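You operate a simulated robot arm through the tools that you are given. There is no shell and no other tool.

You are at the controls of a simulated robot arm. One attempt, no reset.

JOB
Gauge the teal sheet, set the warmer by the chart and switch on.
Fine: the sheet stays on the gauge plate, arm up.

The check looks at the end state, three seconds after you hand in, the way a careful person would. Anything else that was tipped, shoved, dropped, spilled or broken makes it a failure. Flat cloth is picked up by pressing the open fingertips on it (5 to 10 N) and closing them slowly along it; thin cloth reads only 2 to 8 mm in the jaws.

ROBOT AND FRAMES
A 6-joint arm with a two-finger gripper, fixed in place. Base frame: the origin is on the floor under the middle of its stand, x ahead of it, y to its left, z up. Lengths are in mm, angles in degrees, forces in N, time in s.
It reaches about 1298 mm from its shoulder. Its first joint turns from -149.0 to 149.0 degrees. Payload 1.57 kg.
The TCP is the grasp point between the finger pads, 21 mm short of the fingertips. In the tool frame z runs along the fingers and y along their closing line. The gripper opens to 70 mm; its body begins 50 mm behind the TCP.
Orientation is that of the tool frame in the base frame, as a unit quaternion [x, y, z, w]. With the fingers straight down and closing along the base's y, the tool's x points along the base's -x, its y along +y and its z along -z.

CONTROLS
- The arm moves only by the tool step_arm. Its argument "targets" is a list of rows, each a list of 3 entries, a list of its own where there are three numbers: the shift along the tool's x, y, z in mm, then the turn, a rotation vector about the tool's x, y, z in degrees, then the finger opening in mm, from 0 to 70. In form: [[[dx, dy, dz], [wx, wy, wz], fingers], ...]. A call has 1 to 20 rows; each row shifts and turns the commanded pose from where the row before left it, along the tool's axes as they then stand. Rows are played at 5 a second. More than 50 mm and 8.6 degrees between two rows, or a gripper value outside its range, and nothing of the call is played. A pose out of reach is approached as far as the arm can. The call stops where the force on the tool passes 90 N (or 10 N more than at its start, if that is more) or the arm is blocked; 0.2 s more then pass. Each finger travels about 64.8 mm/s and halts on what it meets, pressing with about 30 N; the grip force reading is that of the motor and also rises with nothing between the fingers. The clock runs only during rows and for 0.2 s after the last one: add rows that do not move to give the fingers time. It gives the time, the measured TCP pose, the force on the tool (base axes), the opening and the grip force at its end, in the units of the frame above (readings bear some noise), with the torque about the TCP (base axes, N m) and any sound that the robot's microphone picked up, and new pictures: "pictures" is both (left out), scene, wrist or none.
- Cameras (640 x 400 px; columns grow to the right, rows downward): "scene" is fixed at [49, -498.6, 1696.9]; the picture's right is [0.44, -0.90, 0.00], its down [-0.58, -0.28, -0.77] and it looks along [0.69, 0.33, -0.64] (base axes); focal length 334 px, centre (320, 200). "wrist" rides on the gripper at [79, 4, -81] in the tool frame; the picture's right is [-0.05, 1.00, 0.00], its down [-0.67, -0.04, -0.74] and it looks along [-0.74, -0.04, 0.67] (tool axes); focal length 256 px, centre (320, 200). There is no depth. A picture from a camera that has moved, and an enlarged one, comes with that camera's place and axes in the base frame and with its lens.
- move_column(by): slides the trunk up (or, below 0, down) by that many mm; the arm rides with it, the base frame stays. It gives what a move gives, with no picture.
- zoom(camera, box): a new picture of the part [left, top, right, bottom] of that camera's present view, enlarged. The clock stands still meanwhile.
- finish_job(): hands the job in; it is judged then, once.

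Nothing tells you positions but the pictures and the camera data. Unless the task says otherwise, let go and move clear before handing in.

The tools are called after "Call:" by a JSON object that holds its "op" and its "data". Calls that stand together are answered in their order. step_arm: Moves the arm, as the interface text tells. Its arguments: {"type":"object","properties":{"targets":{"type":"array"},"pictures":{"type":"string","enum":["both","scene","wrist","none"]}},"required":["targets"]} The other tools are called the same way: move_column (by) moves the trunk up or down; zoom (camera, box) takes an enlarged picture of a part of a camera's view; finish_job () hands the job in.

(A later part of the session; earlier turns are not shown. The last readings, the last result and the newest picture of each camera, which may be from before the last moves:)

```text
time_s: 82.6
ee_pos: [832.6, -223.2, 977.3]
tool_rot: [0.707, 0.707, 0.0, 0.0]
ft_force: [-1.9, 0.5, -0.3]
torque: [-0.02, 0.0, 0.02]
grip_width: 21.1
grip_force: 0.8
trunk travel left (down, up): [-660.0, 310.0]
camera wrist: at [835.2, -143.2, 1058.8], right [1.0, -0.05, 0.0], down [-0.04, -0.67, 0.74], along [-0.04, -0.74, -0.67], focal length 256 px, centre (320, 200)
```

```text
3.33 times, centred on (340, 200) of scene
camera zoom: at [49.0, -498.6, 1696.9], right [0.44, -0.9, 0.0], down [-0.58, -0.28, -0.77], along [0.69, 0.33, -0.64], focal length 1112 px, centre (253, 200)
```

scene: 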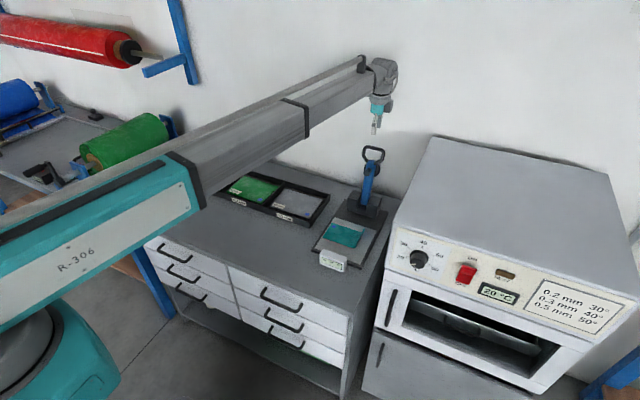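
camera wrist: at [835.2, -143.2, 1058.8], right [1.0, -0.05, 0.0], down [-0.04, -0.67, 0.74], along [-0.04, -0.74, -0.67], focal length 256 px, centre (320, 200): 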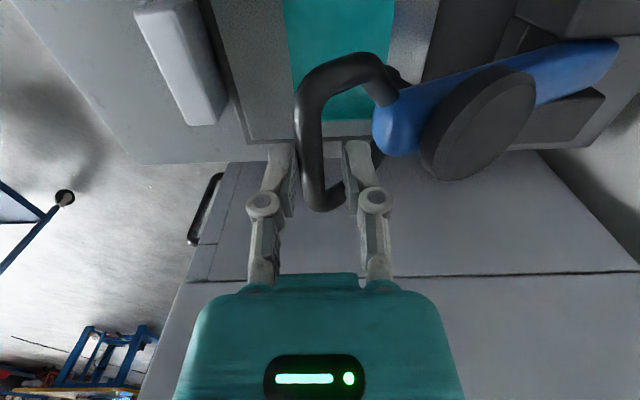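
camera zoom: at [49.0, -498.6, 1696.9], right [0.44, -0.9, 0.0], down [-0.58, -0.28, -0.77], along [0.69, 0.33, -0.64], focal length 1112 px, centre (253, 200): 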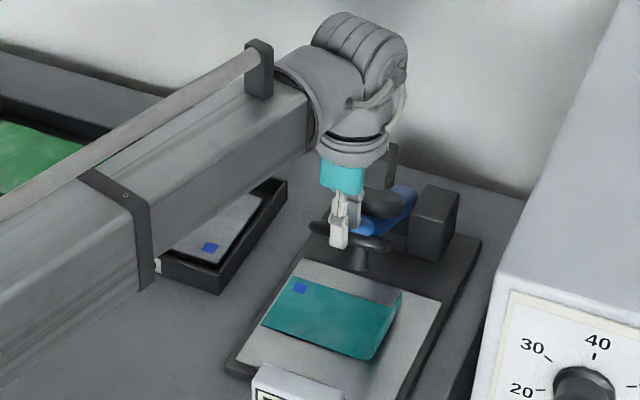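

Call:
{"op": "move_column", "data": {"by": -25}}

Call:
{"op": "step_arm", "data": {"targets": [[[0, -3, 0], [0, 0, 0], 20], [[0, -3, 0], [0, 0, 0], 20], [[0, -3, 0], [0, 0, 0], 20], [[0, -3, 0], [0, 0, 0], 20], [[0, -2, 0], [0, 0, 0], 20], [[0, 0, 0], [0, 0, 0], 20]], "pictures": "none"}}

Call:
{"op": "move_column", "data": {"by": -22}}

Call:
{"op": "step_arm", "data": {"targets": [[[0, -3, 0], [0, 0, 0], 20], [[0, -3, 0], [0, 0, 0], 20], [[0, -2, 0], [0, 0, 0], 20], [[0, 0, 0], [0, 0, 0], 20]], "pictures": "wrist"}}

Call:
{"op": "zoom", "data": {"camera": "scene", "box": [290, 150, 390, 280]}}

```text
time_s: 83.3
ee_pos: [828.5, -223.9, 955.8]
tool_rot: [0.707, 0.707, 0.0, 0.0]
ft_force: [-20.0, -1.5, 6.1]
torque: [-0.06, 0.43, 0.16]
grip_width: 34.1
grip_force: 10.7
trunk travel left (down, up): [-635.0, 335.0]
```

```text
time_s: 84.8
ee_pos: [817.1, -222.4, 953.5]
tool_rot: [0.707, 0.707, 0.0, 0.0]
ft_force: [0.1, 0.2, 0.2]
torque: [0.01, 0.0, -0.03]
grip_width: 19.8
grip_force: 0.0
trunk travel left (down, up): [-635.0, 335.0]
```

```text
time_s: 85.4
ee_pos: [816.9, -222.0, 931.1]
tool_rot: [0.708, 0.707, 0.0, 0.0]
ft_force: [-0.1, 0.6, -0.6]
torque: [0.03, 0.01, -0.02]
grip_width: 19.9
grip_force: 0.0
trunk travel left (down, up): [-613.0, 357.0]
```

```text
time_s: 86.4
ee_pos: [808.8, -222.9, 931.0]
tool_rot: [0.707, 0.707, 0.0, 0.0]
ft_force: [-1.2, -0.4, -0.4]
torque: [-0.02, -0.03, 0.04]
grip_width: 20.0
grip_force: 0.1
trunk travel left (down, up): [-613.0, 357.0]
camera wrist: at [813.1, -142.7, 1011.8], right [1.0, -0.05, 0.0], down [-0.04, -0.67, 0.74], along [-0.04, -0.74, -0.67], focal length 256 px, centre (320, 200)
```

wrist: 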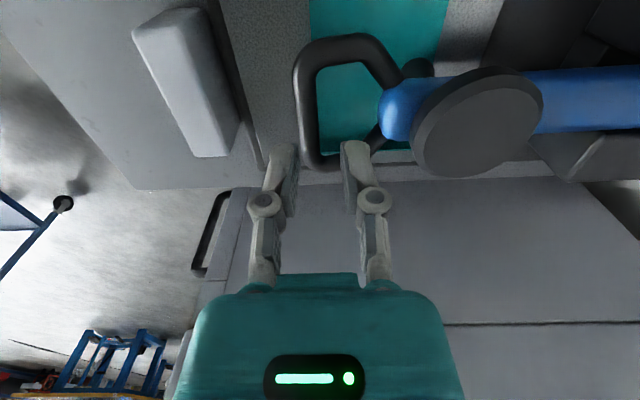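

```text
3.08 times, centred on (340, 215) of scene
camera zoom: at [49.0, -498.6, 1696.9], right [0.44, -0.9, 0.0], down [-0.58, -0.28, -0.77], along [0.69, 0.33, -0.64], focal length 1026 px, centre (258, 154)
```

zoom: 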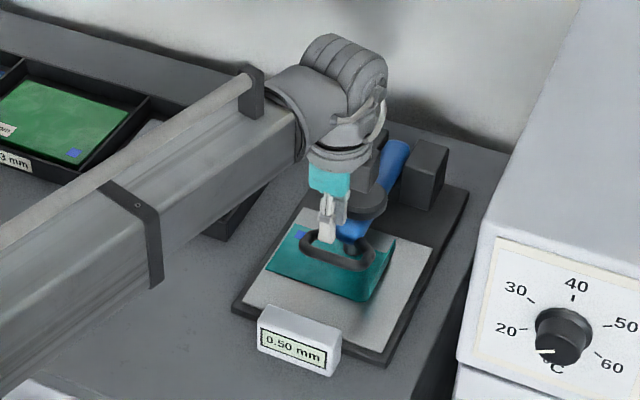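

The gauge arm has come down and the display now shows a value. Zooming in to read it and check the arm's position.

Call:
{"op": "zoom", "data": {"camera": "scene", "box": [325, 240, 365, 275]}}

Call:
{"op": "zoom", "data": {"camera": "wrist", "box": [240, 0, 560, 200]}}

Call:
{"op": "zoom", "data": {"camera": "scene", "box": [320, 195, 380, 255]}}

```text
11.43 times, centred on (345, 258) of scene
camera zoom: at [49.0, -498.6, 1696.9], right [0.44, -0.9, 0.0], down [-0.58, -0.28, -0.77], along [0.69, 0.33, -0.64], focal length 3813 px, centre (34, -457)
```

zoom: 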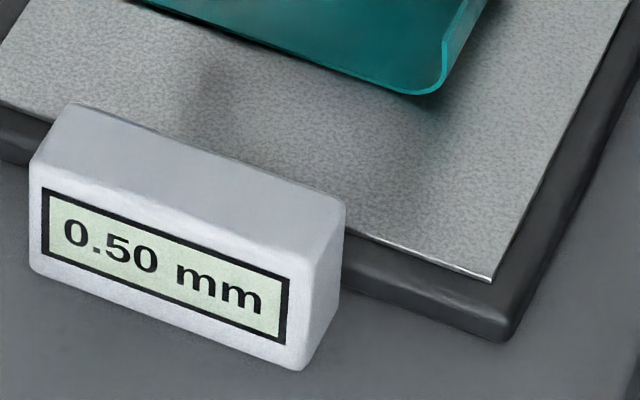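

```text
2.00 times, centred on (400, 100) of wrist
camera zoom: at [813.1, -142.7, 1011.8], right [1.0, -0.05, 0.0], down [-0.04, -0.67, 0.74], along [-0.04, -0.74, -0.67], focal length 512 px, centre (160, 400)
```

zoom: 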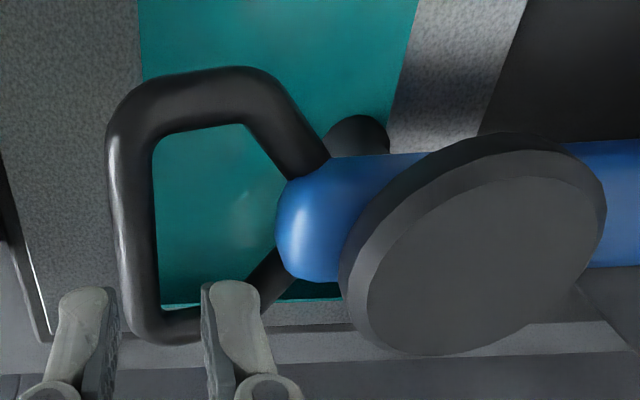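

```text
6.67 times, centred on (350, 225) of scene
camera zoom: at [49.0, -498.6, 1696.9], right [0.44, -0.9, 0.0], down [-0.58, -0.28, -0.77], along [0.69, 0.33, -0.64], focal length 2224 px, centre (120, 33)
```

zoom: 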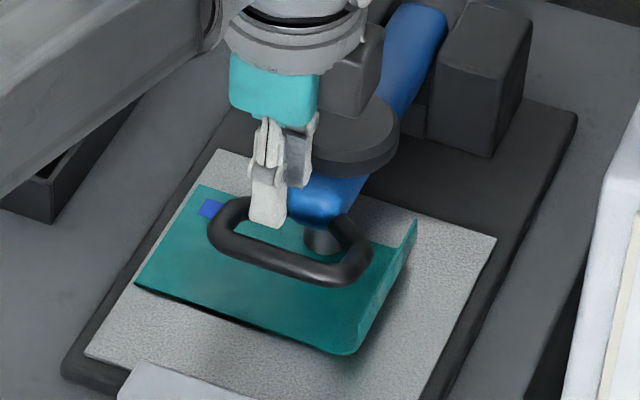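

The gauge reads 0.50 mm with the foot resting on the flat part of the sheet, so the chart says 50°. Now I'll centre over the handle's end bar (x≈801) to grip it and lift the arm back up.

Call:
{"op": "step_arm", "data": {"targets": [[[0, -4, 0], [0, 0, 0], 28], [[0, -4, 0], [0, 0, 0], 28], [[0, 0, 0], [0, 0, 0], 28]], "pictures": "none"}}

Call:
{"op": "move_column", "data": {"by": -30}}

Call:
{"op": "step_arm", "data": {"targets": [[[0, 0, 0], [0, 0, 0], 28]], "pictures": "wrist"}}

Call:
{"op": "zoom", "data": {"camera": "wrist", "box": [220, 20, 460, 220]}}

```text
time_s: 87.2
ee_pos: [803.0, -223.5, 931.6]
tool_rot: [0.707, 0.707, 0.0, 0.0]
ft_force: [-0.5, -0.1, 0.3]
torque: [-0.02, 0.01, -0.02]
grip_width: 28.0
grip_force: 0.1
trunk travel left (down, up): [-613.0, 357.0]
```

```text
time_s: 88.0
ee_pos: [802.3, -222.3, 900.1]
tool_rot: [0.707, 0.707, 0.0, 0.0]
ft_force: [-0.4, -0.3, 0.3]
torque: [-0.02, 0.02, -0.02]
grip_width: 27.8
grip_force: 0.0
trunk travel left (down, up): [-583.0, 387.0]
```

```text
time_s: 88.4
ee_pos: [802.2, -223.5, 902.1]
tool_rot: [0.707, 0.707, 0.0, 0.0]
ft_force: [-0.7, 0.3, 0.5]
torque: [-0.06, 0.03, 0.02]
grip_width: 27.9
grip_force: 0.1
trunk travel left (down, up): [-583.0, 387.0]
camera wrist: at [805.3, -143.0, 981.8], right [1.0, -0.05, 0.0], down [-0.04, -0.67, 0.74], along [-0.04, -0.74, -0.67], focal length 256 px, centre (320, 200)
```

wrist: 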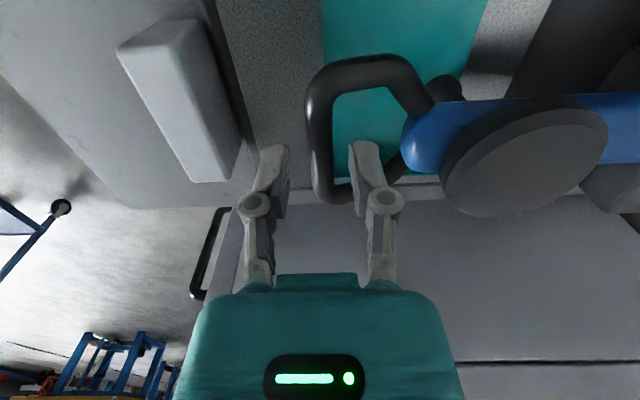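

```text
2.00 times, centred on (340, 120) of wrist
camera zoom: at [805.3, -143.0, 981.8], right [1.0, -0.05, 0.0], down [-0.04, -0.67, 0.74], along [-0.04, -0.74, -0.67], focal length 512 px, centre (280, 360)
```

zoom: 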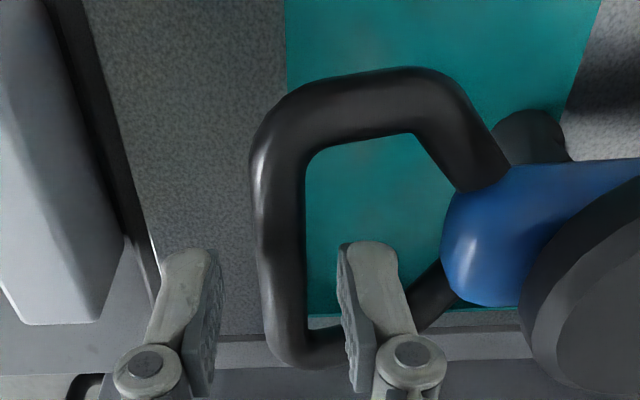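

Call:
{"op": "move_column", "data": {"by": -20}}

Call:
{"op": "move_column", "data": {"by": -8}}

Call:
{"op": "step_arm", "data": {"targets": [[[0, 0, 0], [0, 0, 0], 28]], "pictures": "wrist"}}

Call:
{"op": "zoom", "data": {"camera": "scene", "box": [320, 195, 380, 275]}}

```text
time_s: 89.0
ee_pos: [802.0, -223.2, 881.1]
tool_rot: [0.707, 0.707, 0.0, 0.0]
ft_force: [0.0, -0.4, 0.5]
torque: [-0.03, -0.01, 0.0]
grip_width: 28.0
grip_force: 0.1
trunk travel left (down, up): [-563.0, 407.0]
```

```text
time_s: 89.6
ee_pos: [801.9, -223.7, 873.1]
tool_rot: [0.707, 0.707, 0.0, 0.0]
ft_force: [0.3, -0.5, -0.2]
torque: [0.0, 0.04, 0.01]
grip_width: 27.8
grip_force: 0.1
trunk travel left (down, up): [-555.0, 415.0]
```

```text
time_s: 90.0
ee_pos: [802.4, -222.9, 873.6]
tool_rot: [0.707, 0.708, -0.001, 0.0]
ft_force: [0.0, 0.4, 0.2]
torque: [0.0, 0.03, 0.0]
grip_width: 27.9
grip_force: 0.0
trunk travel left (down, up): [-555.0, 415.0]
camera wrist: at [805.3, -143.0, 953.8], right [1.0, -0.05, 0.0], down [-0.04, -0.67, 0.74], along [-0.04, -0.74, -0.67], focal length 256 px, centre (320, 200)
```

wrist: 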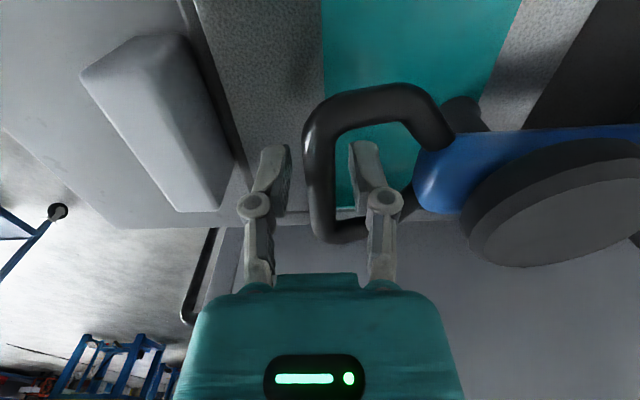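

```text
5.00 times, centred on (350, 235) of scene
camera zoom: at [49.0, -498.6, 1696.9], right [0.44, -0.9, 0.0], down [-0.58, -0.28, -0.77], along [0.69, 0.33, -0.64], focal length 1668 px, centre (170, 25)
```

zoom: 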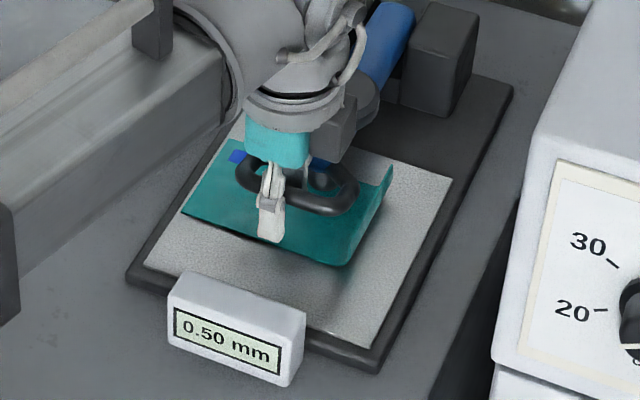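

The bar is between the pads. Closing on it.

Call:
{"op": "step_arm", "data": {"targets": [[[0, 0, 0], [0, 0, 0], 24], [[0, 0, 0], [0, 0, 0], 20], [[0, 0, 0], [0, 0, 0], 16], [[0, 0, 0], [0, 0, 0], 12], [[0, 0, 0], [0, 0, 0], 8], [[0, 0, 0], [0, 0, 0], 4], [[0, 0, 0], [0, 0, 0], 4]], "pictures": "wrist"}}

```text
time_s: 91.6
ee_pos: [802.8, -222.6, 873.0]
tool_rot: [0.708, 0.707, 0.0, 0.0]
ft_force: [11.2, -0.5, 2.9]
torque: [0.03, -0.01, 0.46]
grip_width: 11.5
grip_force: 32.3
trunk travel left (down, up): [-555.0, 415.0]
camera wrist: at [806.3, -143.0, 953.3], right [1.0, -0.05, 0.0], down [-0.04, -0.67, 0.74], along [-0.04, -0.74, -0.67], focal length 256 px, centre (320, 200)
```

wrist: 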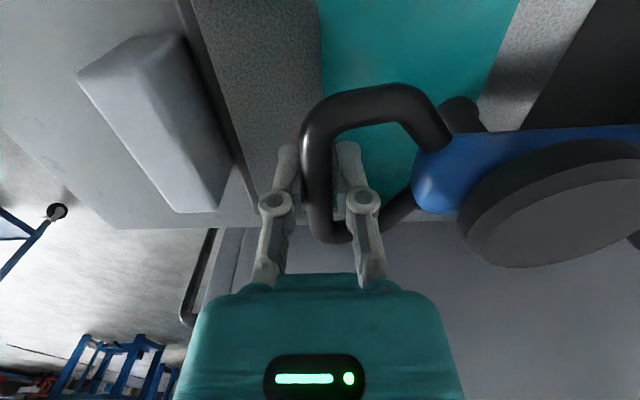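

Gripped the bar (11.5 mm). I'll lift along the arc with small interleaved x shifts and trunk moves.

Call:
{"op": "step_arm", "data": {"targets": [[[0, 1, 0], [0, 0, 0], 4], [[0, 1, 0], [0, 0, 0], 4]], "pictures": "none"}}

Call:
{"op": "move_column", "data": {"by": 15}}

Call:
{"op": "step_arm", "data": {"targets": [[[0, 1.5, 0], [0, 0, 0], 4], [[0, 1.5, 0], [0, 0, 0], 4]], "pictures": "wrist"}}

```text
time_s: 92.2
ee_pos: [803.8, -222.6, 873.4]
tool_rot: [0.707, 0.707, -0.001, -0.001]
ft_force: [2.6, -0.1, -0.2]
torque: [-0.14, 0.02, 0.43]
grip_width: 11.4
grip_force: 31.9
trunk travel left (down, up): [-555.0, 415.0]
```

```text
time_s: 92.8
ee_pos: [805.2, -222.8, 888.2]
tool_rot: [0.707, 0.707, -0.001, 0.0]
ft_force: [5.5, -0.1, -1.8]
torque: [0.4, -0.13, 0.39]
grip_width: 11.6
grip_force: 32.3
trunk travel left (down, up): [-570.0, 400.0]
```

```text
time_s: 93.5
ee_pos: [805.0, -224.2, 888.6]
tool_rot: [0.707, 0.707, -0.001, -0.001]
ft_force: [-8.3, 2.0, -1.7]
torque: [0.26, 0.11, 0.42]
grip_width: 11.8
grip_force: 32.3
trunk travel left (down, up): [-570.0, 400.0]
camera wrist: at [808.4, -143.0, 969.2], right [1.0, -0.05, 0.0], down [-0.03, -0.67, 0.74], along [-0.04, -0.74, -0.67], focal length 256 px, centre (320, 200)
```

wrist: 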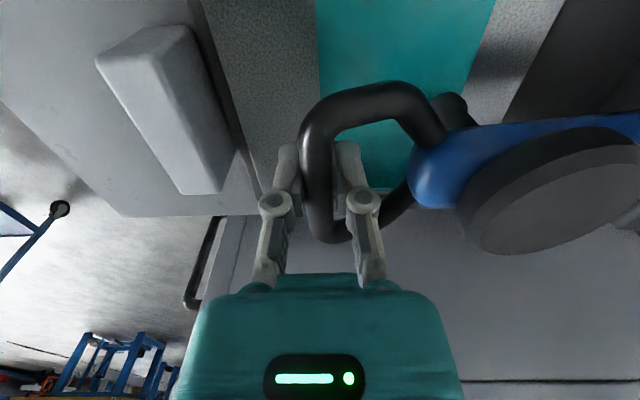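

The arm is lifting with the grip. Continuing.

Call:
{"op": "move_column", "data": {"by": 18}}

Call:
{"op": "step_arm", "data": {"targets": [[[0, 1.5, 0], [0, 0, 0], 4], [[0, 2, 0], [0, 0, 0], 4]], "pictures": "none"}}

Call:
{"op": "move_column", "data": {"by": 16}}

Call:
{"op": "step_arm", "data": {"targets": [[[0, 2, 0], [0, 0, 0], 4], [[0, 3, 0], [0, 0, 0], 4]], "pictures": "wrist"}}

```text
time_s: 94.1
ee_pos: [808.1, -222.4, 905.6]
tool_rot: [0.707, 0.707, 0.0, 0.0]
ft_force: [3.6, 1.4, -1.9]
torque: [0.12, -0.17, 0.44]
grip_width: 11.8
grip_force: 31.6
trunk travel left (down, up): [-588.0, 382.0]
```

```text
time_s: 94.7
ee_pos: [808.8, -222.9, 907.0]
tool_rot: [0.707, 0.707, 0.0, 0.0]
ft_force: [-12.1, 3.5, 0.6]
torque: [-0.09, 0.06, 0.41]
grip_width: 11.6
grip_force: 32.1
trunk travel left (down, up): [-588.0, 382.0]
```

```text
time_s: 95.3
ee_pos: [812.7, -222.1, 922.2]
tool_rot: [0.707, 0.707, 0.001, 0.0]
ft_force: [1.7, 5.1, -0.9]
torque: [0.19, -0.18, 0.4]
grip_width: 11.8
grip_force: 31.7
trunk travel left (down, up): [-604.0, 366.0]
```

```text
time_s: 95.9
ee_pos: [812.7, -222.2, 924.0]
tool_rot: [0.707, 0.707, 0.0, 0.0]
ft_force: [-14.2, 6.5, 1.1]
torque: [0.18, 0.11, 0.39]
grip_width: 11.7
grip_force: 31.8
trunk travel left (down, up): [-604.0, 366.0]
camera wrist: at [816.4, -143.0, 1004.0], right [1.0, -0.05, 0.0], down [-0.03, -0.67, 0.74], along [-0.04, -0.74, -0.67], focal length 256 px, centre (320, 200)
```

wrist: 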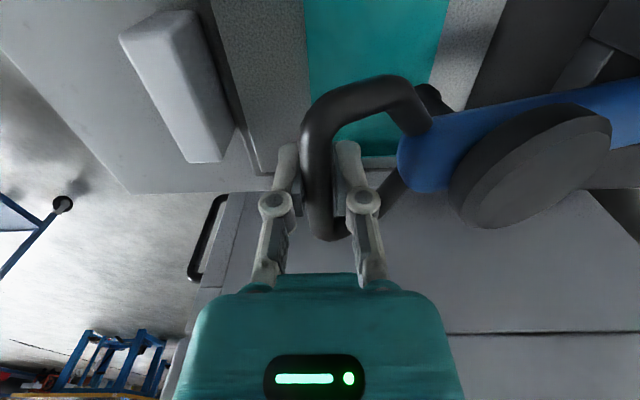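

Call:
{"op": "move_column", "data": {"by": 15}}

Call:
{"op": "step_arm", "data": {"targets": [[[0, 3, 0], [0, 0, 0], 4], [[0, 3, 0], [0, 0, 0], 4]], "pictures": "none"}}

Call:
{"op": "move_column", "data": {"by": 14}}

Call:
{"op": "step_arm", "data": {"targets": [[[0, 3, 0], [0, 0, 0], 4], [[0, 4, 0], [0, 0, 0], 4]], "pictures": "none"}}

Call:
{"op": "move_column", "data": {"by": 13}}

Call:
{"op": "step_arm", "data": {"targets": [[[0, 4, 0], [0, 0, 0], 4], [[0, 4, 0], [0, 0, 0], 4]], "pictures": "none"}}

```text
time_s: 96.6
ee_pos: [817.6, -223.9, 937.2]
tool_rot: [0.707, 0.707, 0.001, 0.001]
ft_force: [3.8, 6.1, -2.5]
torque: [0.06, -0.17, 0.34]
grip_width: 12.0
grip_force: 31.9
trunk travel left (down, up): [-619.0, 351.0]
```

```text
time_s: 97.2
ee_pos: [819.0, -222.9, 938.8]
tool_rot: [0.707, 0.707, 0.0, 0.0]
ft_force: [-16.0, 5.1, 4.5]
torque: [0.35, 0.15, 0.37]
grip_width: 12.1
grip_force: 32.2
trunk travel left (down, up): [-619.0, 351.0]
```

```text
time_s: 97.8
ee_pos: [823.6, -223.6, 950.4]
tool_rot: [0.707, 0.707, 0.001, 0.001]
ft_force: [3.2, 2.4, -1.2]
torque: [0.0, -0.2, 0.36]
grip_width: 12.0
grip_force: 32.3
trunk travel left (down, up): [-633.0, 337.0]
```

```text
time_s: 98.4
ee_pos: [824.8, -222.7, 952.8]
tool_rot: [0.707, 0.707, -0.001, -0.001]
ft_force: [-18.7, 4.1, 7.8]
torque: [0.22, 0.15, 0.38]
grip_width: 11.8
grip_force: 32.3
trunk travel left (down, up): [-633.0, 337.0]
```

```text
time_s: 99.0
ee_pos: [831.5, -223.0, 964.3]
tool_rot: [0.707, 0.707, 0.001, 0.001]
ft_force: [1.7, 3.2, -0.7]
torque: [0.0, -0.18, 0.35]
grip_width: 11.8
grip_force: 32.1
trunk travel left (down, up): [-646.0, 324.0]
```

```text
time_s: 99.6
ee_pos: [832.8, -223.1, 966.9]
tool_rot: [0.707, 0.707, -0.001, -0.001]
ft_force: [-20.9, 3.6, 10.4]
torque: [0.21, 0.13, 0.34]
grip_width: 11.9
grip_force: 32.0
trunk travel left (down, up): [-646.0, 324.0]
```

Call:
{"op": "move_column", "data": {"by": 13}}

Call:
{"op": "step_arm", "data": {"targets": [[[0, 4, 0], [0, 0, 0], 4], [[0, 4.5, 0], [0, 0, 0], 4]], "pictures": "none"}}

Call:
{"op": "move_column", "data": {"by": 13}}

Call:
{"op": "step_arm", "data": {"targets": [[[0, 5, 0], [0, 0, 0], 4], [[0, 5, 0], [0, 0, 0], 4]], "pictures": "none"}}

Call:
{"op": "move_column", "data": {"by": 12}}

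Call:
{"op": "step_arm", "data": {"targets": [[[0, 5, 0], [0, 0, 0], 4], [[0, 5.5, 0], [0, 0, 0], 4]], "pictures": "wrist"}}

```text
time_s: 100.2
ee_pos: [838.5, -223.1, 976.4]
tool_rot: [0.707, 0.707, 0.001, 0.001]
ft_force: [2.6, 5.2, -2.5]
torque: [0.03, -0.2, 0.3]
grip_width: 12.1
grip_force: 32.0
trunk travel left (down, up): [-659.0, 311.0]
```

```text
time_s: 100.8
ee_pos: [841.0, -223.1, 979.8]
tool_rot: [0.707, 0.708, -0.001, 0.0]
ft_force: [-21.0, 4.1, 12.2]
torque: [0.4, 0.09, 0.33]
grip_width: 12.2
grip_force: 32.0
trunk travel left (down, up): [-659.0, 311.0]
```

```text
time_s: 101.4
ee_pos: [847.6, -223.3, 988.9]
tool_rot: [0.707, 0.707, 0.0, 0.001]
ft_force: [4.4, 4.6, -4.3]
torque: [-0.04, -0.19, 0.31]
grip_width: 11.7
grip_force: 31.8
trunk travel left (down, up): [-672.0, 298.0]
```

```text
time_s: 102.0
ee_pos: [850.9, -224.1, 992.5]
tool_rot: [0.707, 0.707, -0.001, -0.001]
ft_force: [-18.3, 1.3, 13.0]
torque: [0.3, 0.12, 0.3]
grip_width: 11.7
grip_force: 31.9
trunk travel left (down, up): [-672.0, 298.0]
```

```text
time_s: 102.6
ee_pos: [858.2, -223.3, 1000.3]
tool_rot: [0.707, 0.707, 0.001, 0.0]
ft_force: [5.2, 2.7, -6.1]
torque: [-0.1, -0.16, 0.27]
grip_width: 11.9
grip_force: 31.7
trunk travel left (down, up): [-684.0, 286.0]
```

```text
time_s: 103.2
ee_pos: [861.9, -224.0, 1005.0]
tool_rot: [0.707, 0.707, -0.001, -0.001]
ft_force: [-17.2, -1.2, 13.3]
torque: [0.42, 0.11, 0.28]
grip_width: 11.6
grip_force: 32.0
trunk travel left (down, up): [-684.0, 286.0]
camera wrist: at [865.2, -143.3, 1085.3], right [1.0, -0.05, 0.0], down [-0.04, -0.67, 0.75], along [-0.04, -0.74, -0.67], focal length 256 px, centre (320, 200)
```

wrist: 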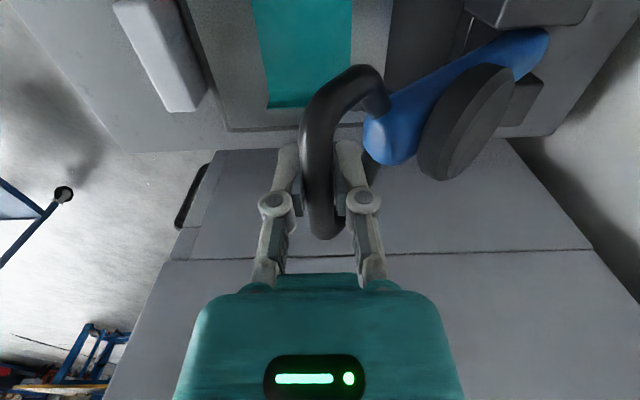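

At 45° now. I'll open to a loose cage and push it back upright with x moves, following with the trunk.

Call:
{"op": "step_arm", "data": {"targets": [[[0, 0, 0], [0, 0, 0], 14], [[0, 0, 0], [0, 0, 0], 18], [[0, 5, 0], [0, 0, 0], 18], [[0, 5, 0], [0, 0, 0], 18], [[0, 5, 0], [0, 0, 0], 18], [[0, 0, 0], [0, 0, 0], 18]], "pictures": "none"}}

Call:
{"op": "move_column", "data": {"by": 14}}

Call:
{"op": "step_arm", "data": {"targets": [[[0, 5, 0], [0, 0, 0], 18], [[0, 5, 0], [0, 0, 0], 18], [[0, 5, 0], [0, 0, 0], 18], [[0, 5, 0], [0, 0, 0], 18], [[0, 0, 0], [0, 0, 0], 18]], "pictures": "wrist"}}

```text
time_s: 104.6
ee_pos: [881.5, -223.6, 1002.4]
tool_rot: [0.707, 0.707, 0.0, 0.0]
ft_force: [-3.2, -0.9, 2.7]
torque: [-0.01, -0.03, -0.03]
grip_width: 19.1
grip_force: 0.4
trunk travel left (down, up): [-684.0, 286.0]
```

```text
time_s: 105.2
ee_pos: [880.2, -223.7, 1017.2]
tool_rot: [0.707, 0.707, 0.0, 0.0]
ft_force: [-1.6, -0.7, -0.2]
torque: [0.0, -0.02, 0.01]
grip_width: 18.9
grip_force: 0.7
trunk travel left (down, up): [-698.0, 272.0]
```

```text
time_s: 106.4
ee_pos: [900.4, -223.7, 1016.2]
tool_rot: [0.707, 0.707, 0.001, 0.0]
ft_force: [-0.5, -0.1, -0.9]
torque: [0.0, -0.02, 0.0]
grip_width: 20.1
grip_force: 3.6
trunk travel left (down, up): [-698.0, 272.0]
camera wrist: at [904.3, -142.6, 1097.1], right [1.0, -0.05, 0.0], down [-0.04, -0.67, 0.74], along [-0.04, -0.74, -0.67], focal length 256 px, centre (320, 200)
```

wrist: 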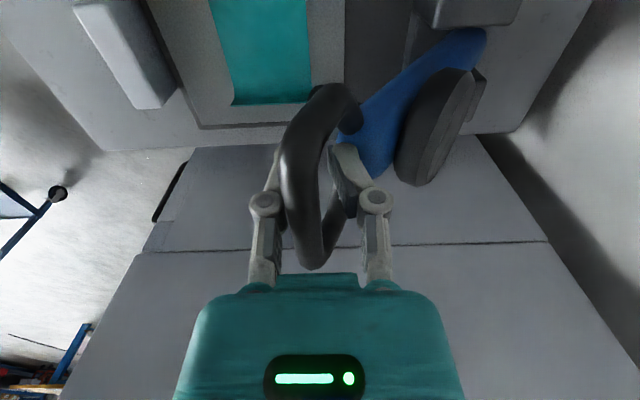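

The bar sits high in the jaws; raising the trunk to follow, then continuing back.

Call:
{"op": "move_column", "data": {"by": 20}}

Call:
{"op": "step_arm", "data": {"targets": [[[0, 5, 0], [0, 0, 0], 20], [[0, 5, 0], [0, 0, 0], 20], [[0, 5, 0], [0, 0, 0], 20], [[0, 5, 0], [0, 0, 0], 20], [[0, 0, 0], [0, 0, 0], 20]], "pictures": "none"}}

Call:
{"op": "move_column", "data": {"by": 15}}

Call:
{"op": "step_arm", "data": {"targets": [[[0, 5, 0], [0, 0, 0], 20], [[0, 5, 0], [0, 0, 0], 20], [[0, 5, 0], [0, 0, 0], 20], [[0, 5, 0], [0, 0, 0], 20], [[0, 5, 0], [0, 0, 0], 20], [[0, 0, 0], [0, 0, 0], 20]], "pictures": "wrist"}}

```text
time_s: 107.1
ee_pos: [901.6, -223.3, 1036.1]
tool_rot: [0.707, 0.707, 0.0, 0.0]
ft_force: [-2.2, 0.6, 1.2]
torque: [0.01, 0.03, -0.01]
grip_width: 19.2
grip_force: 0.7
trunk travel left (down, up): [-718.0, 252.0]
```

```text
time_s: 108.3
ee_pos: [920.8, -223.4, 1036.4]
tool_rot: [0.707, 0.707, 0.0, -0.001]
ft_force: [-1.4, -0.2, 0.1]
torque: [0.01, -0.02, 0.0]
grip_width: 20.7
grip_force: 0.9
trunk travel left (down, up): [-718.0, 252.0]
```

```text
time_s: 108.9
ee_pos: [920.8, -223.6, 1049.9]
tool_rot: [0.707, 0.707, 0.0, -0.001]
ft_force: [-1.4, -1.0, 0.7]
torque: [-0.03, 0.02, -0.05]
grip_width: 21.0
grip_force: 1.2
trunk travel left (down, up): [-733.0, 237.0]
```

```text
time_s: 110.3
ee_pos: [946.6, -222.1, 1051.3]
tool_rot: [0.707, 0.707, -0.001, 0.0]
ft_force: [-0.3, -0.4, -0.5]
torque: [-0.02, -0.02, 0.0]
grip_width: 20.6
grip_force: 0.6
trunk travel left (down, up): [-733.0, 237.0]
camera wrist: at [949.6, -142.4, 1131.7], right [1.0, -0.05, 0.0], down [-0.04, -0.67, 0.74], along [-0.04, -0.74, -0.67], focal length 256 px, centre (320, 200)
```

wrist: 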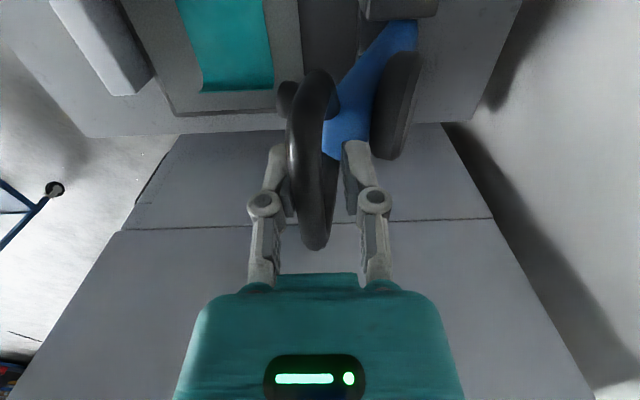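

Call:
{"op": "move_column", "data": {"by": 13}}

Call:
{"op": "step_arm", "data": {"targets": [[[0, 6, 0], [0, 0, 0], 20], [[0, 6, 0], [0, 0, 0], 20], [[0, 6, 0], [0, 0, 0], 20], [[0, 6, 0], [0, 0, 0], 20], [[0, 6, 0], [0, 0, 0], 20], [[0, 6, 0], [0, 0, 0], 20], [[0, 6, 0], [0, 0, 0], 20], [[0, 6, 0], [0, 0, 0], 20], [[0, 6, 0], [0, 0, 0], 20], [[0, 6, 0], [0, 0, 0], 20], [[0, 0, 0], [0, 0, 0], 20]], "pictures": "wrist"}}

```text
time_s: 110.9
ee_pos: [946.0, -222.8, 1064.5]
tool_rot: [0.708, 0.706, 0.001, 0.0]
ft_force: [-0.9, 0.7, 0.0]
torque: [0.0, 0.03, 0.02]
grip_width: 20.9
grip_force: 0.5
trunk travel left (down, up): [-746.0, 224.0]
```

```text
time_s: 113.3
ee_pos: [1006.1, -222.0, 1064.6]
tool_rot: [0.707, 0.707, -0.001, -0.001]
ft_force: [-0.1, -0.6, -0.9]
torque: [0.01, 0.01, -0.04]
grip_width: 20.2
grip_force: 0.1
trunk travel left (down, up): [-746.0, 224.0]
camera wrist: at [1009.7, -142.8, 1144.7], right [1.0, -0.05, 0.0], down [-0.04, -0.67, 0.74], along [-0.04, -0.74, -0.67], focal length 256 px, centre (320, 200)
```

wrist: 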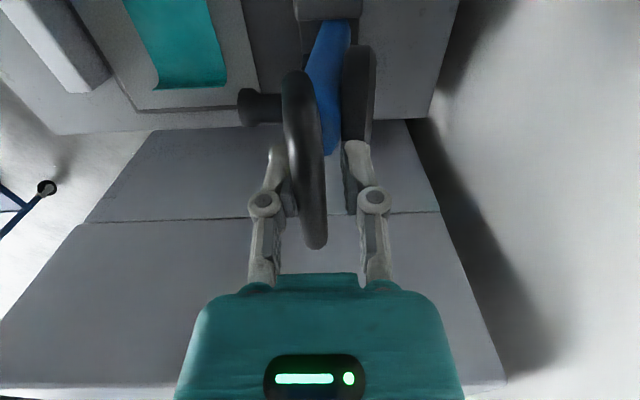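

Call:
{"op": "step_arm", "data": {"targets": [[[0, 6, 0], [0, 0, 0], 20], [[0, 6, 0], [0, 0, 0], 20], [[0, 6, 0], [0, 0, 0], 20], [[0, 6, 0], [0, 0, 0], 20], [[0, 6, 0], [0, 0, 0], 20], [[0, 6, 0], [0, 0, 0], 20], [[0, 6, 0], [0, 0, 0], 20], [[0, 6, 0], [0, 0, 0], 20], [[0, 6, 0], [0, 0, 0], 20], [[0, 0, 0], [0, 0, 0], 20], [[0, 0, 0], [0, 0, 0], 20]], "pictures": "wrist"}}

Call:
{"op": "zoom", "data": {"camera": "scene", "box": [320, 80, 420, 200]}}

```text
time_s: 115.7
ee_pos: [1060.4, -222.2, 1063.3]
tool_rot: [0.707, 0.707, -0.001, 0.001]
ft_force: [0.8, 0.2, -0.4]
torque: [0.03, 0.01, 0.01]
grip_width: 20.5
grip_force: 0.8
trunk travel left (down, up): [-746.0, 224.0]
camera wrist: at [1063.5, -142.4, 1144.6], right [1.0, -0.05, 0.0], down [-0.04, -0.67, 0.74], along [-0.04, -0.74, -0.67], focal length 256 px, centre (320, 200)
```

wrist: 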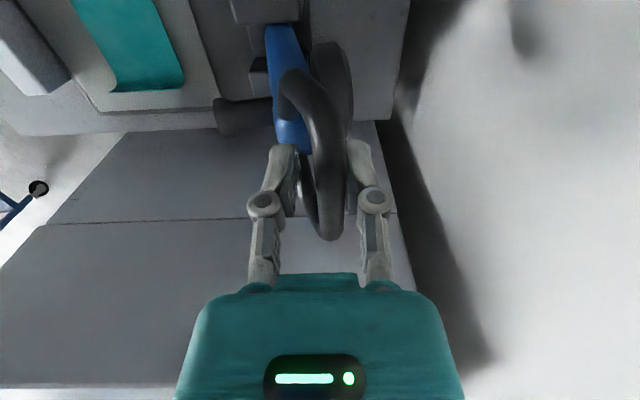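

```text
3.33 times, centred on (370, 140) of scene
camera zoom: at [49.0, -498.6, 1696.9], right [0.44, -0.9, 0.0], down [-0.58, -0.28, -0.77], along [0.69, 0.33, -0.64], focal length 1112 px, centre (153, 400)
```

zoom: 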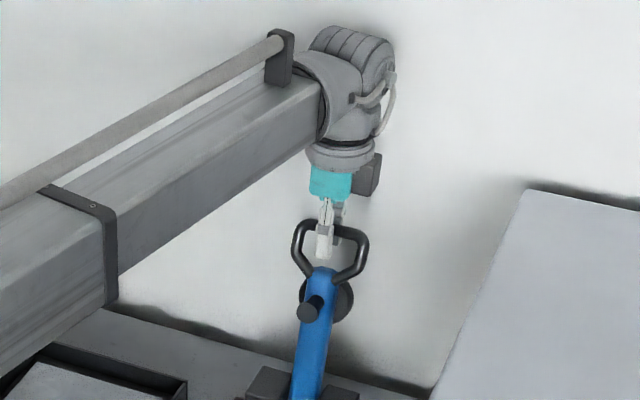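

The arm is past vertical, resting against the rear finger. A few more millimetres back to its stop, then open and rise off.

Call:
{"op": "step_arm", "data": {"targets": [[[0, 3, 0], [0, 0, 0], 20], [[0, 3, 0], [0, 0, 0], 20], [[0, 2, 0], [0, 0, 0], 20], [[0, 0, 0], [0, 0, 0], 26], [[0, 0, 0], [0, 0, 0], 34], [[0, 0, 0], [0, 0, 0], 44], [[0, 0, 0], [0, 0, 0], 44], [[0, 0, 0], [0, 0, 0], 44]], "pictures": "wrist"}}

Call:
{"op": "zoom", "data": {"camera": "scene", "box": [310, 130, 410, 280]}}

```text
time_s: 117.5
ee_pos: [1067.7, -222.7, 1065.1]
tool_rot: [0.706, 0.708, 0.0, 0.0]
ft_force: [1.3, 0.4, -0.4]
torque: [0.02, -0.02, -0.05]
grip_width: 44.0
grip_force: 0.0
trunk travel left (down, up): [-746.0, 224.0]
camera wrist: at [1070.9, -142.3, 1144.6], right [1.0, -0.05, 0.0], down [-0.04, -0.67, 0.74], along [-0.04, -0.74, -0.67], focal length 256 px, centre (320, 200)
```

wrist: 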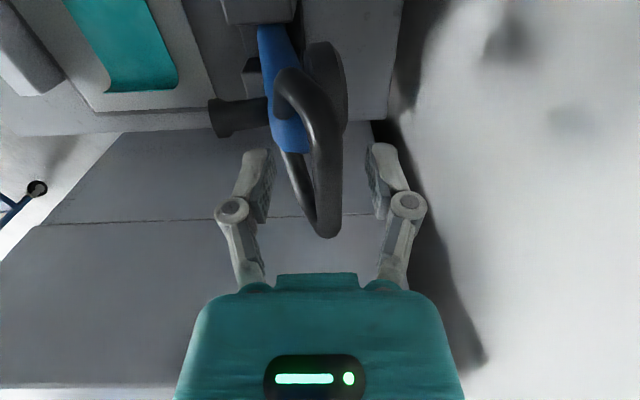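

```text
2.67 times, centred on (360, 205) of scene
camera zoom: at [49.0, -498.6, 1696.9], right [0.44, -0.9, 0.0], down [-0.58, -0.28, -0.77], along [0.69, 0.33, -0.64], focal length 890 px, centre (213, 187)
```

zoom: 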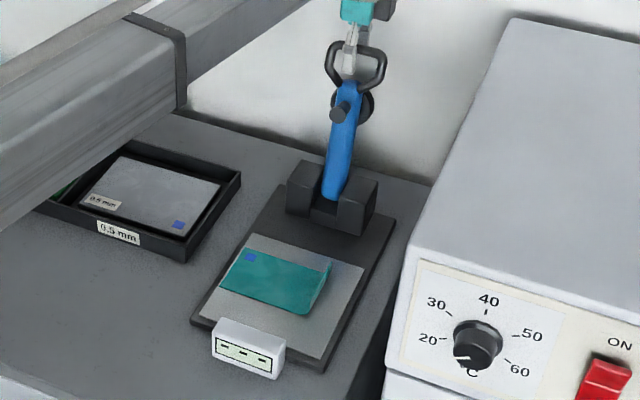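

The gauge arm is back on its stop, display blank ("- - -"), sheet undisturbed on the plate. Now I'll rise off the handle, retreat, and go look at the warmer's panel.

Call:
{"op": "move_column", "data": {"by": 85}}

Call:
{"op": "step_arm", "data": {"targets": [[[0, -35, 0], [0, 0, 0], 40], [[0, -35, 0], [0, 0, 0], 40], [[0, -35, 0], [0, 0, 0], 40], [[0, -35, 0], [0, 0, 0], 40], [[0, -35, 0], [0, 0, 0], 40], [[0, -35, 0], [0, 0, 0], 40], [[0, -35, 0], [0, 0, 0], 40], [[0, -35, 0], [0, 0, 0], 40], [[0, -35, 0], [0, 0, 0], 40], [[0, -35, 0], [0, 0, 0], 40], [[0, -35, 0], [0, 0, 0], 40], [[0, -35, 0], [0, 0, 0], 40], [[0, -35, 0], [0, 0, 0], 40], [[0, -35, 0], [0, 0, 0], 40], [[0, -35, 0], [0, 0, 0], 40], [[0, 0, 0], [0, 0, 0], 40]], "pictures": "none"}}

Call:
{"op": "step_arm", "data": {"targets": [[[0, 0, 0], [0, 0, -7.5], 20], [[0, 0, 0], [0, 0, -7.5], 20], [[0, 0, 0], [0, 0, -7.5], 20], [[0, 0, 0], [0, 0, -7.5], 20], [[0, 0, 0], [0, 0, -7.5], 20], [[0, 0, 0], [0, 0, -7.5], 20], [[0, 0, 0], [0, 0, -7.5], 20], [[0, 0, 0], [0, 0, -7.5], 20], [[0, 0, 0], [0, 0, -7.5], 20], [[0, 0, 0], [0, 0, -7.5], 20], [[0, 0, 0], [0, 0, -7.5], 20], [[0, 0, 0], [0, 0, -7.5], 20], [[0, 0, 0], [0, 0, 0], 20]]}}

```text
time_s: 118.8
ee_pos: [1067.3, -221.8, 1147.7]
tool_rot: [0.707, 0.707, 0.0, 0.0]
ft_force: [-0.2, 0.5, 0.0]
torque: [0.01, 0.02, 0.03]
grip_width: 44.1
grip_force: 0.0
trunk travel left (down, up): [-831.0, 139.0]
```

```text
time_s: 122.2
ee_pos: [543.4, -220.3, 1149.2]
tool_rot: [0.707, 0.707, 0.001, 0.0]
ft_force: [0.0, 1.5, -0.2]
torque: [0.02, -0.01, -0.01]
grip_width: 40.1
grip_force: 0.0
trunk travel left (down, up): [-831.0, 139.0]
```

```text
time_s: 125.0
ee_pos: [543.5, -222.1, 1149.4]
tool_rot: [-0.001, 1.0, 0.0, 0.0]
ft_force: [0.6, 0.5, -0.7]
torque: [0.02, -0.01, 0.02]
grip_width: 19.9
grip_force: 0.1
trunk travel left (down, up): [-831.0, 139.0]
camera wrist: at [462.4, -217.6, 1229.8], right [0.05, 1.0, 0.0], down [0.67, -0.03, 0.74], along [0.74, -0.04, -0.67], focal length 256 px, centre (320, 200)
```

scene: 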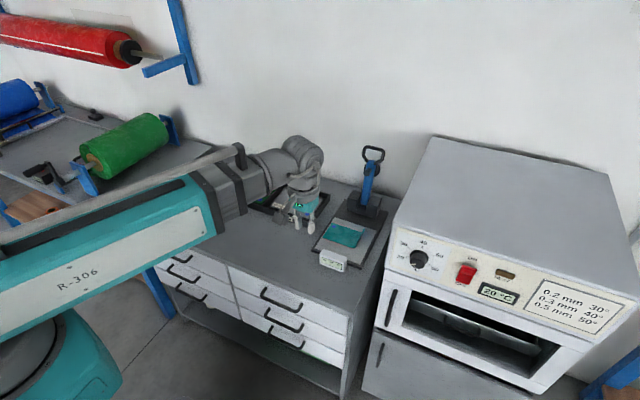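
wrist: 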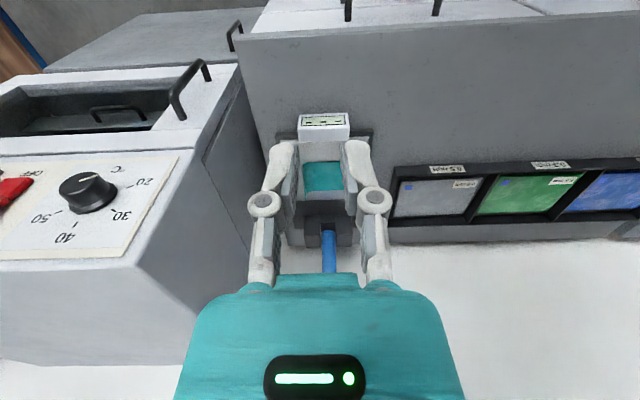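

Next I'll move in front of the warmer panel and look at the dial closely.

Call:
{"op": "step_arm", "data": {"targets": [[[19, -35, 0], [0, 0, 0], 20], [[19, -35, 0], [0, 0, 0], 20], [[19, -35, 0], [0, 0, 0], 20], [[19, -35, 0], [0, 0, 0], 20], [[19, -35, 0], [0, 0, 0], 20], [[19, -35, 0], [0, 0, 0], 20], [[0, 0, 0], [0, 0, 0], 20], [[0, 0, 0], [0, 0, 0], 20]]}}

Call:
{"op": "zoom", "data": {"camera": "wrist", "box": [220, 20, 540, 220]}}

```text
time_s: 126.8
ee_pos: [428.8, -432.3, 1149.6]
tool_rot: [0.001, 1.0, 0.001, 0.0]
ft_force: [-0.2, -0.5, -0.2]
torque: [-0.01, 0.0, -0.01]
grip_width: 20.2
grip_force: 0.1
trunk travel left (down, up): [-831.0, 139.0]
camera wrist: at [348.6, -427.6, 1229.9], right [0.05, 1.0, 0.0], down [0.67, -0.04, 0.74], along [0.74, -0.04, -0.67], focal length 256 px, centre (320, 200)
```

scene: 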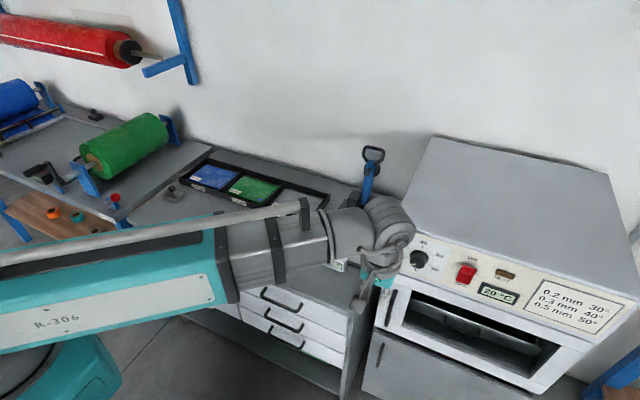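
wrist: 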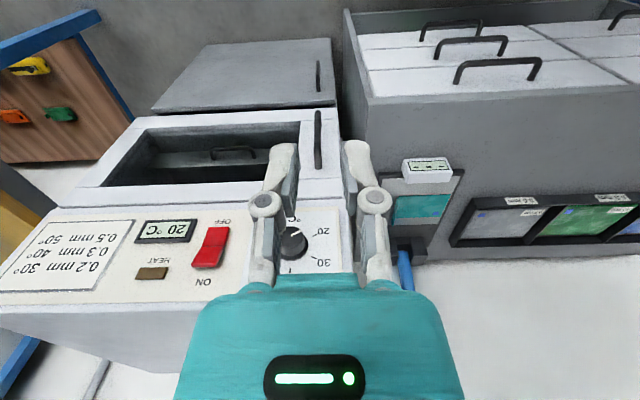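

```text
2.00 times, centred on (380, 120) of wrist
camera zoom: at [348.6, -427.6, 1229.9], right [0.05, 1.0, 0.0], down [0.67, -0.04, 0.74], along [0.74, -0.04, -0.67], focal length 512 px, centre (200, 360)
```

zoom: 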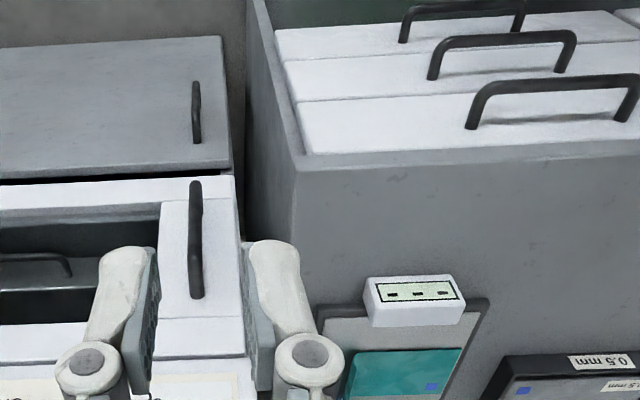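

The knob is at about (650, −487, 1033) on a vertical panel at x≈672. I'll back off, then swing the tool to point horizontally at the panel.

Call:
{"op": "step_arm", "data": {"targets": [[[20, -14, 0], [0, 0, 0], 20], [[20, -14, 0], [0, 0, 0], 20], [[20, -14, 0], [0, 0, 0], 20], [[19, -14, 0], [0, 0, 0], 20], [[0, 0, 0], [0, 0, 0], 20]], "pictures": "none"}}

Call:
{"op": "step_arm", "data": {"targets": [[[-25.6, 0, -1.7], [0, -7.5, 0], 20], [[-25.6, 0, -1.7], [0, -7.5, 0], 20], [[-25.6, 0, -1.7], [0, -7.5, 0], 20], [[-25.6, 0, -1.7], [0, -7.5, 0], 20], [[-25.6, 0, -1.7], [0, -7.5, 0], 20], [[-25.6, 0, -1.7], [0, -7.5, 0], 20], [[0, 0, 0], [0, 0, 0], 20], [[0, 0, 0], [0, 0, 0], 20]]}}

```text
time_s: 128.0
ee_pos: [347.8, -487.6, 1149.8]
tool_rot: [0.0, 1.0, 0.0, 0.001]
ft_force: [0.3, 0.2, -0.2]
torque: [-0.01, 0.03, -0.04]
grip_width: 20.4
grip_force: 0.1
trunk travel left (down, up): [-831.0, 139.0]
```

```text
time_s: 129.8
ee_pos: [487.7, -488.6, 1204.2]
tool_rot: [0.0, 0.923, 0.0, 0.384]
ft_force: [0.7, 1.4, -0.7]
torque: [0.03, -0.01, -0.01]
grip_width: 20.3
grip_force: 0.0
out of reach, approached as far as the arm can: row 6
trunk travel left (down, up): [-831.0, 139.0]
camera wrist: at [373.8, -483.9, 1204.5], right [0.04, 1.0, 0.04], down [-0.06, -0.04, 1.0], along [1.0, -0.04, 0.06], focal length 256 px, centre (320, 200)
```

scene: 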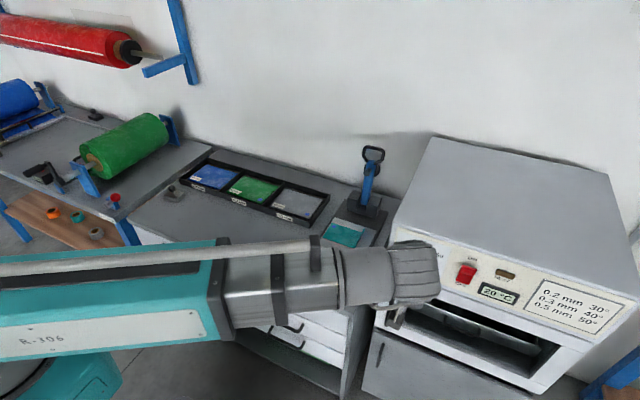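
wrist: 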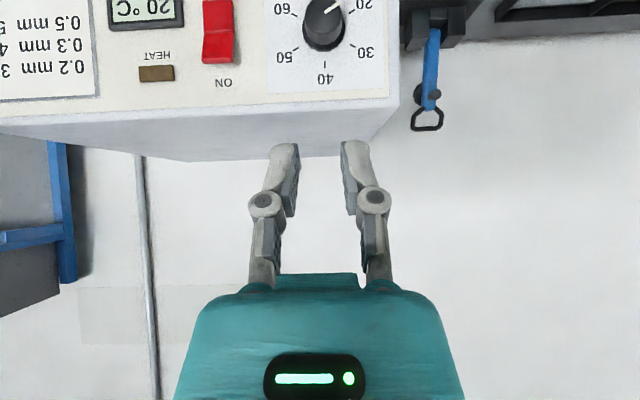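

With a 45° tilt the wrist camera looks straight ahead. I'll lower the trunk to see the dial head-on.

Call:
{"op": "move_column", "data": {"by": -130}}

Call:
{"op": "step_arm", "data": {"targets": [[[0, 0, 0], [0, 0, 0], 20]], "pictures": "wrist"}}

Call:
{"op": "zoom", "data": {"camera": "wrist", "box": [240, 50, 420, 162]}}

Call:
{"op": "zoom", "data": {"camera": "wrist", "box": [60, 30, 300, 180]}}

```text
time_s: 131.3
ee_pos: [487.7, -489.1, 1074.5]
tool_rot: [0.0, 0.924, 0.001, 0.382]
ft_force: [0.0, -0.2, -0.6]
torque: [-0.02, 0.0, 0.0]
grip_width: 20.1
grip_force: 0.0
trunk travel left (down, up): [-701.0, 269.0]
```

```text
time_s: 131.7
ee_pos: [487.3, -489.2, 1073.4]
tool_rot: [0.0, 0.924, 0.0, 0.383]
ft_force: [-0.6, -0.2, -0.7]
torque: [-0.03, -0.01, 0.02]
grip_width: 19.8
grip_force: 0.1
trunk travel left (down, up): [-701.0, 269.0]
camera wrist: at [373.7, -483.9, 1074.5], right [0.04, 1.0, 0.04], down [-0.06, -0.04, 1.0], along [1.0, -0.04, 0.06], focal length 256 px, centre (320, 200)
```

wrist: 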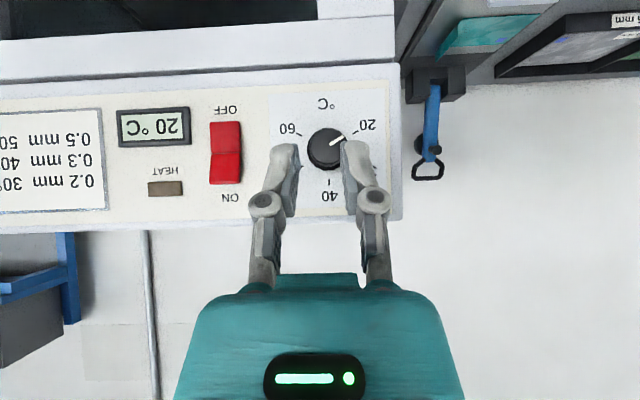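

```text
3.56 times, centred on (330, 106) of wrist
camera zoom: at [373.7, -483.9, 1074.5], right [0.04, 1.0, 0.04], down [-0.06, -0.04, 1.0], along [1.0, -0.04, 0.06], focal length 910 px, centre (284, 534)
```

zoom: 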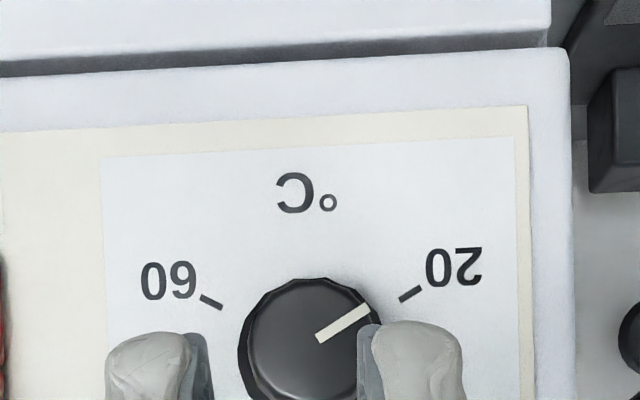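

```text
2.67 times, centred on (180, 105) of wrist
camera zoom: at [373.7, -483.9, 1074.5], right [0.04, 1.0, 0.04], down [-0.06, -0.04, 1.0], along [1.0, -0.04, 0.06], focal length 683 px, centre (693, 453)
```

zoom: 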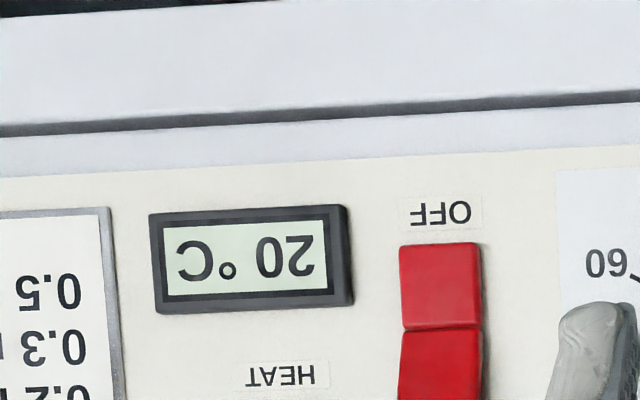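

The dial ticks are 60° per 10 °C and the pointer is on 20, so 50 needs a 180° clockwise turn. The red rocker is at about (665, −600), with ON at the top. I'll finish tilting the tool to horizontal.

Call:
{"op": "step_arm", "data": {"targets": [[[-24.1, 0, -1.6], [0, -7.5, 0], 20], [[-24.1, 0, -1.6], [0, -7.5, 0], 20], [[-24.1, 0, -1.6], [0, -7.5, 0], 20], [[-24.1, 0, -1.6], [0, -7.5, 0], 20], [[-24.1, 0, -1.6], [0, -7.5, 0], 20], [[-24.1, 0, -1.6], [0, -7.3, 0], 20], [[0, 0, 0], [0, 0, 0], 20], [[0, 0, 0], [0, 0, 0], 20]]}}

```text
time_s: 133.5
ee_pos: [542.0, -486.4, 1205.5]
tool_rot: [-0.001, 0.709, 0.001, 0.706]
ft_force: [-0.6, 1.1, 0.5]
torque: [0.01, -0.02, -0.02]
grip_width: 19.9
grip_force: 0.0
trunk travel left (down, up): [-701.0, 269.0]
camera wrist: at [459.1, -482.5, 1124.9], right [0.0, 1.0, 0.05], down [-0.74, -0.04, 0.67], along [0.67, -0.04, 0.74], focal length 256 px, centre (320, 200)
```

scene: 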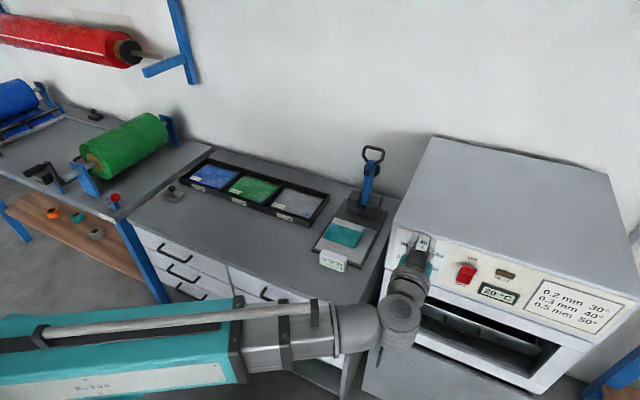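
wrist: 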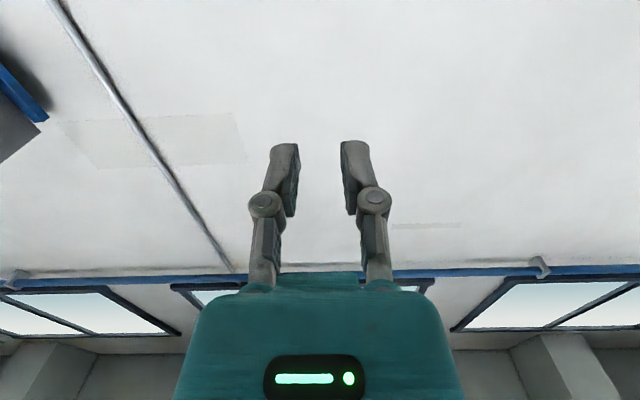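

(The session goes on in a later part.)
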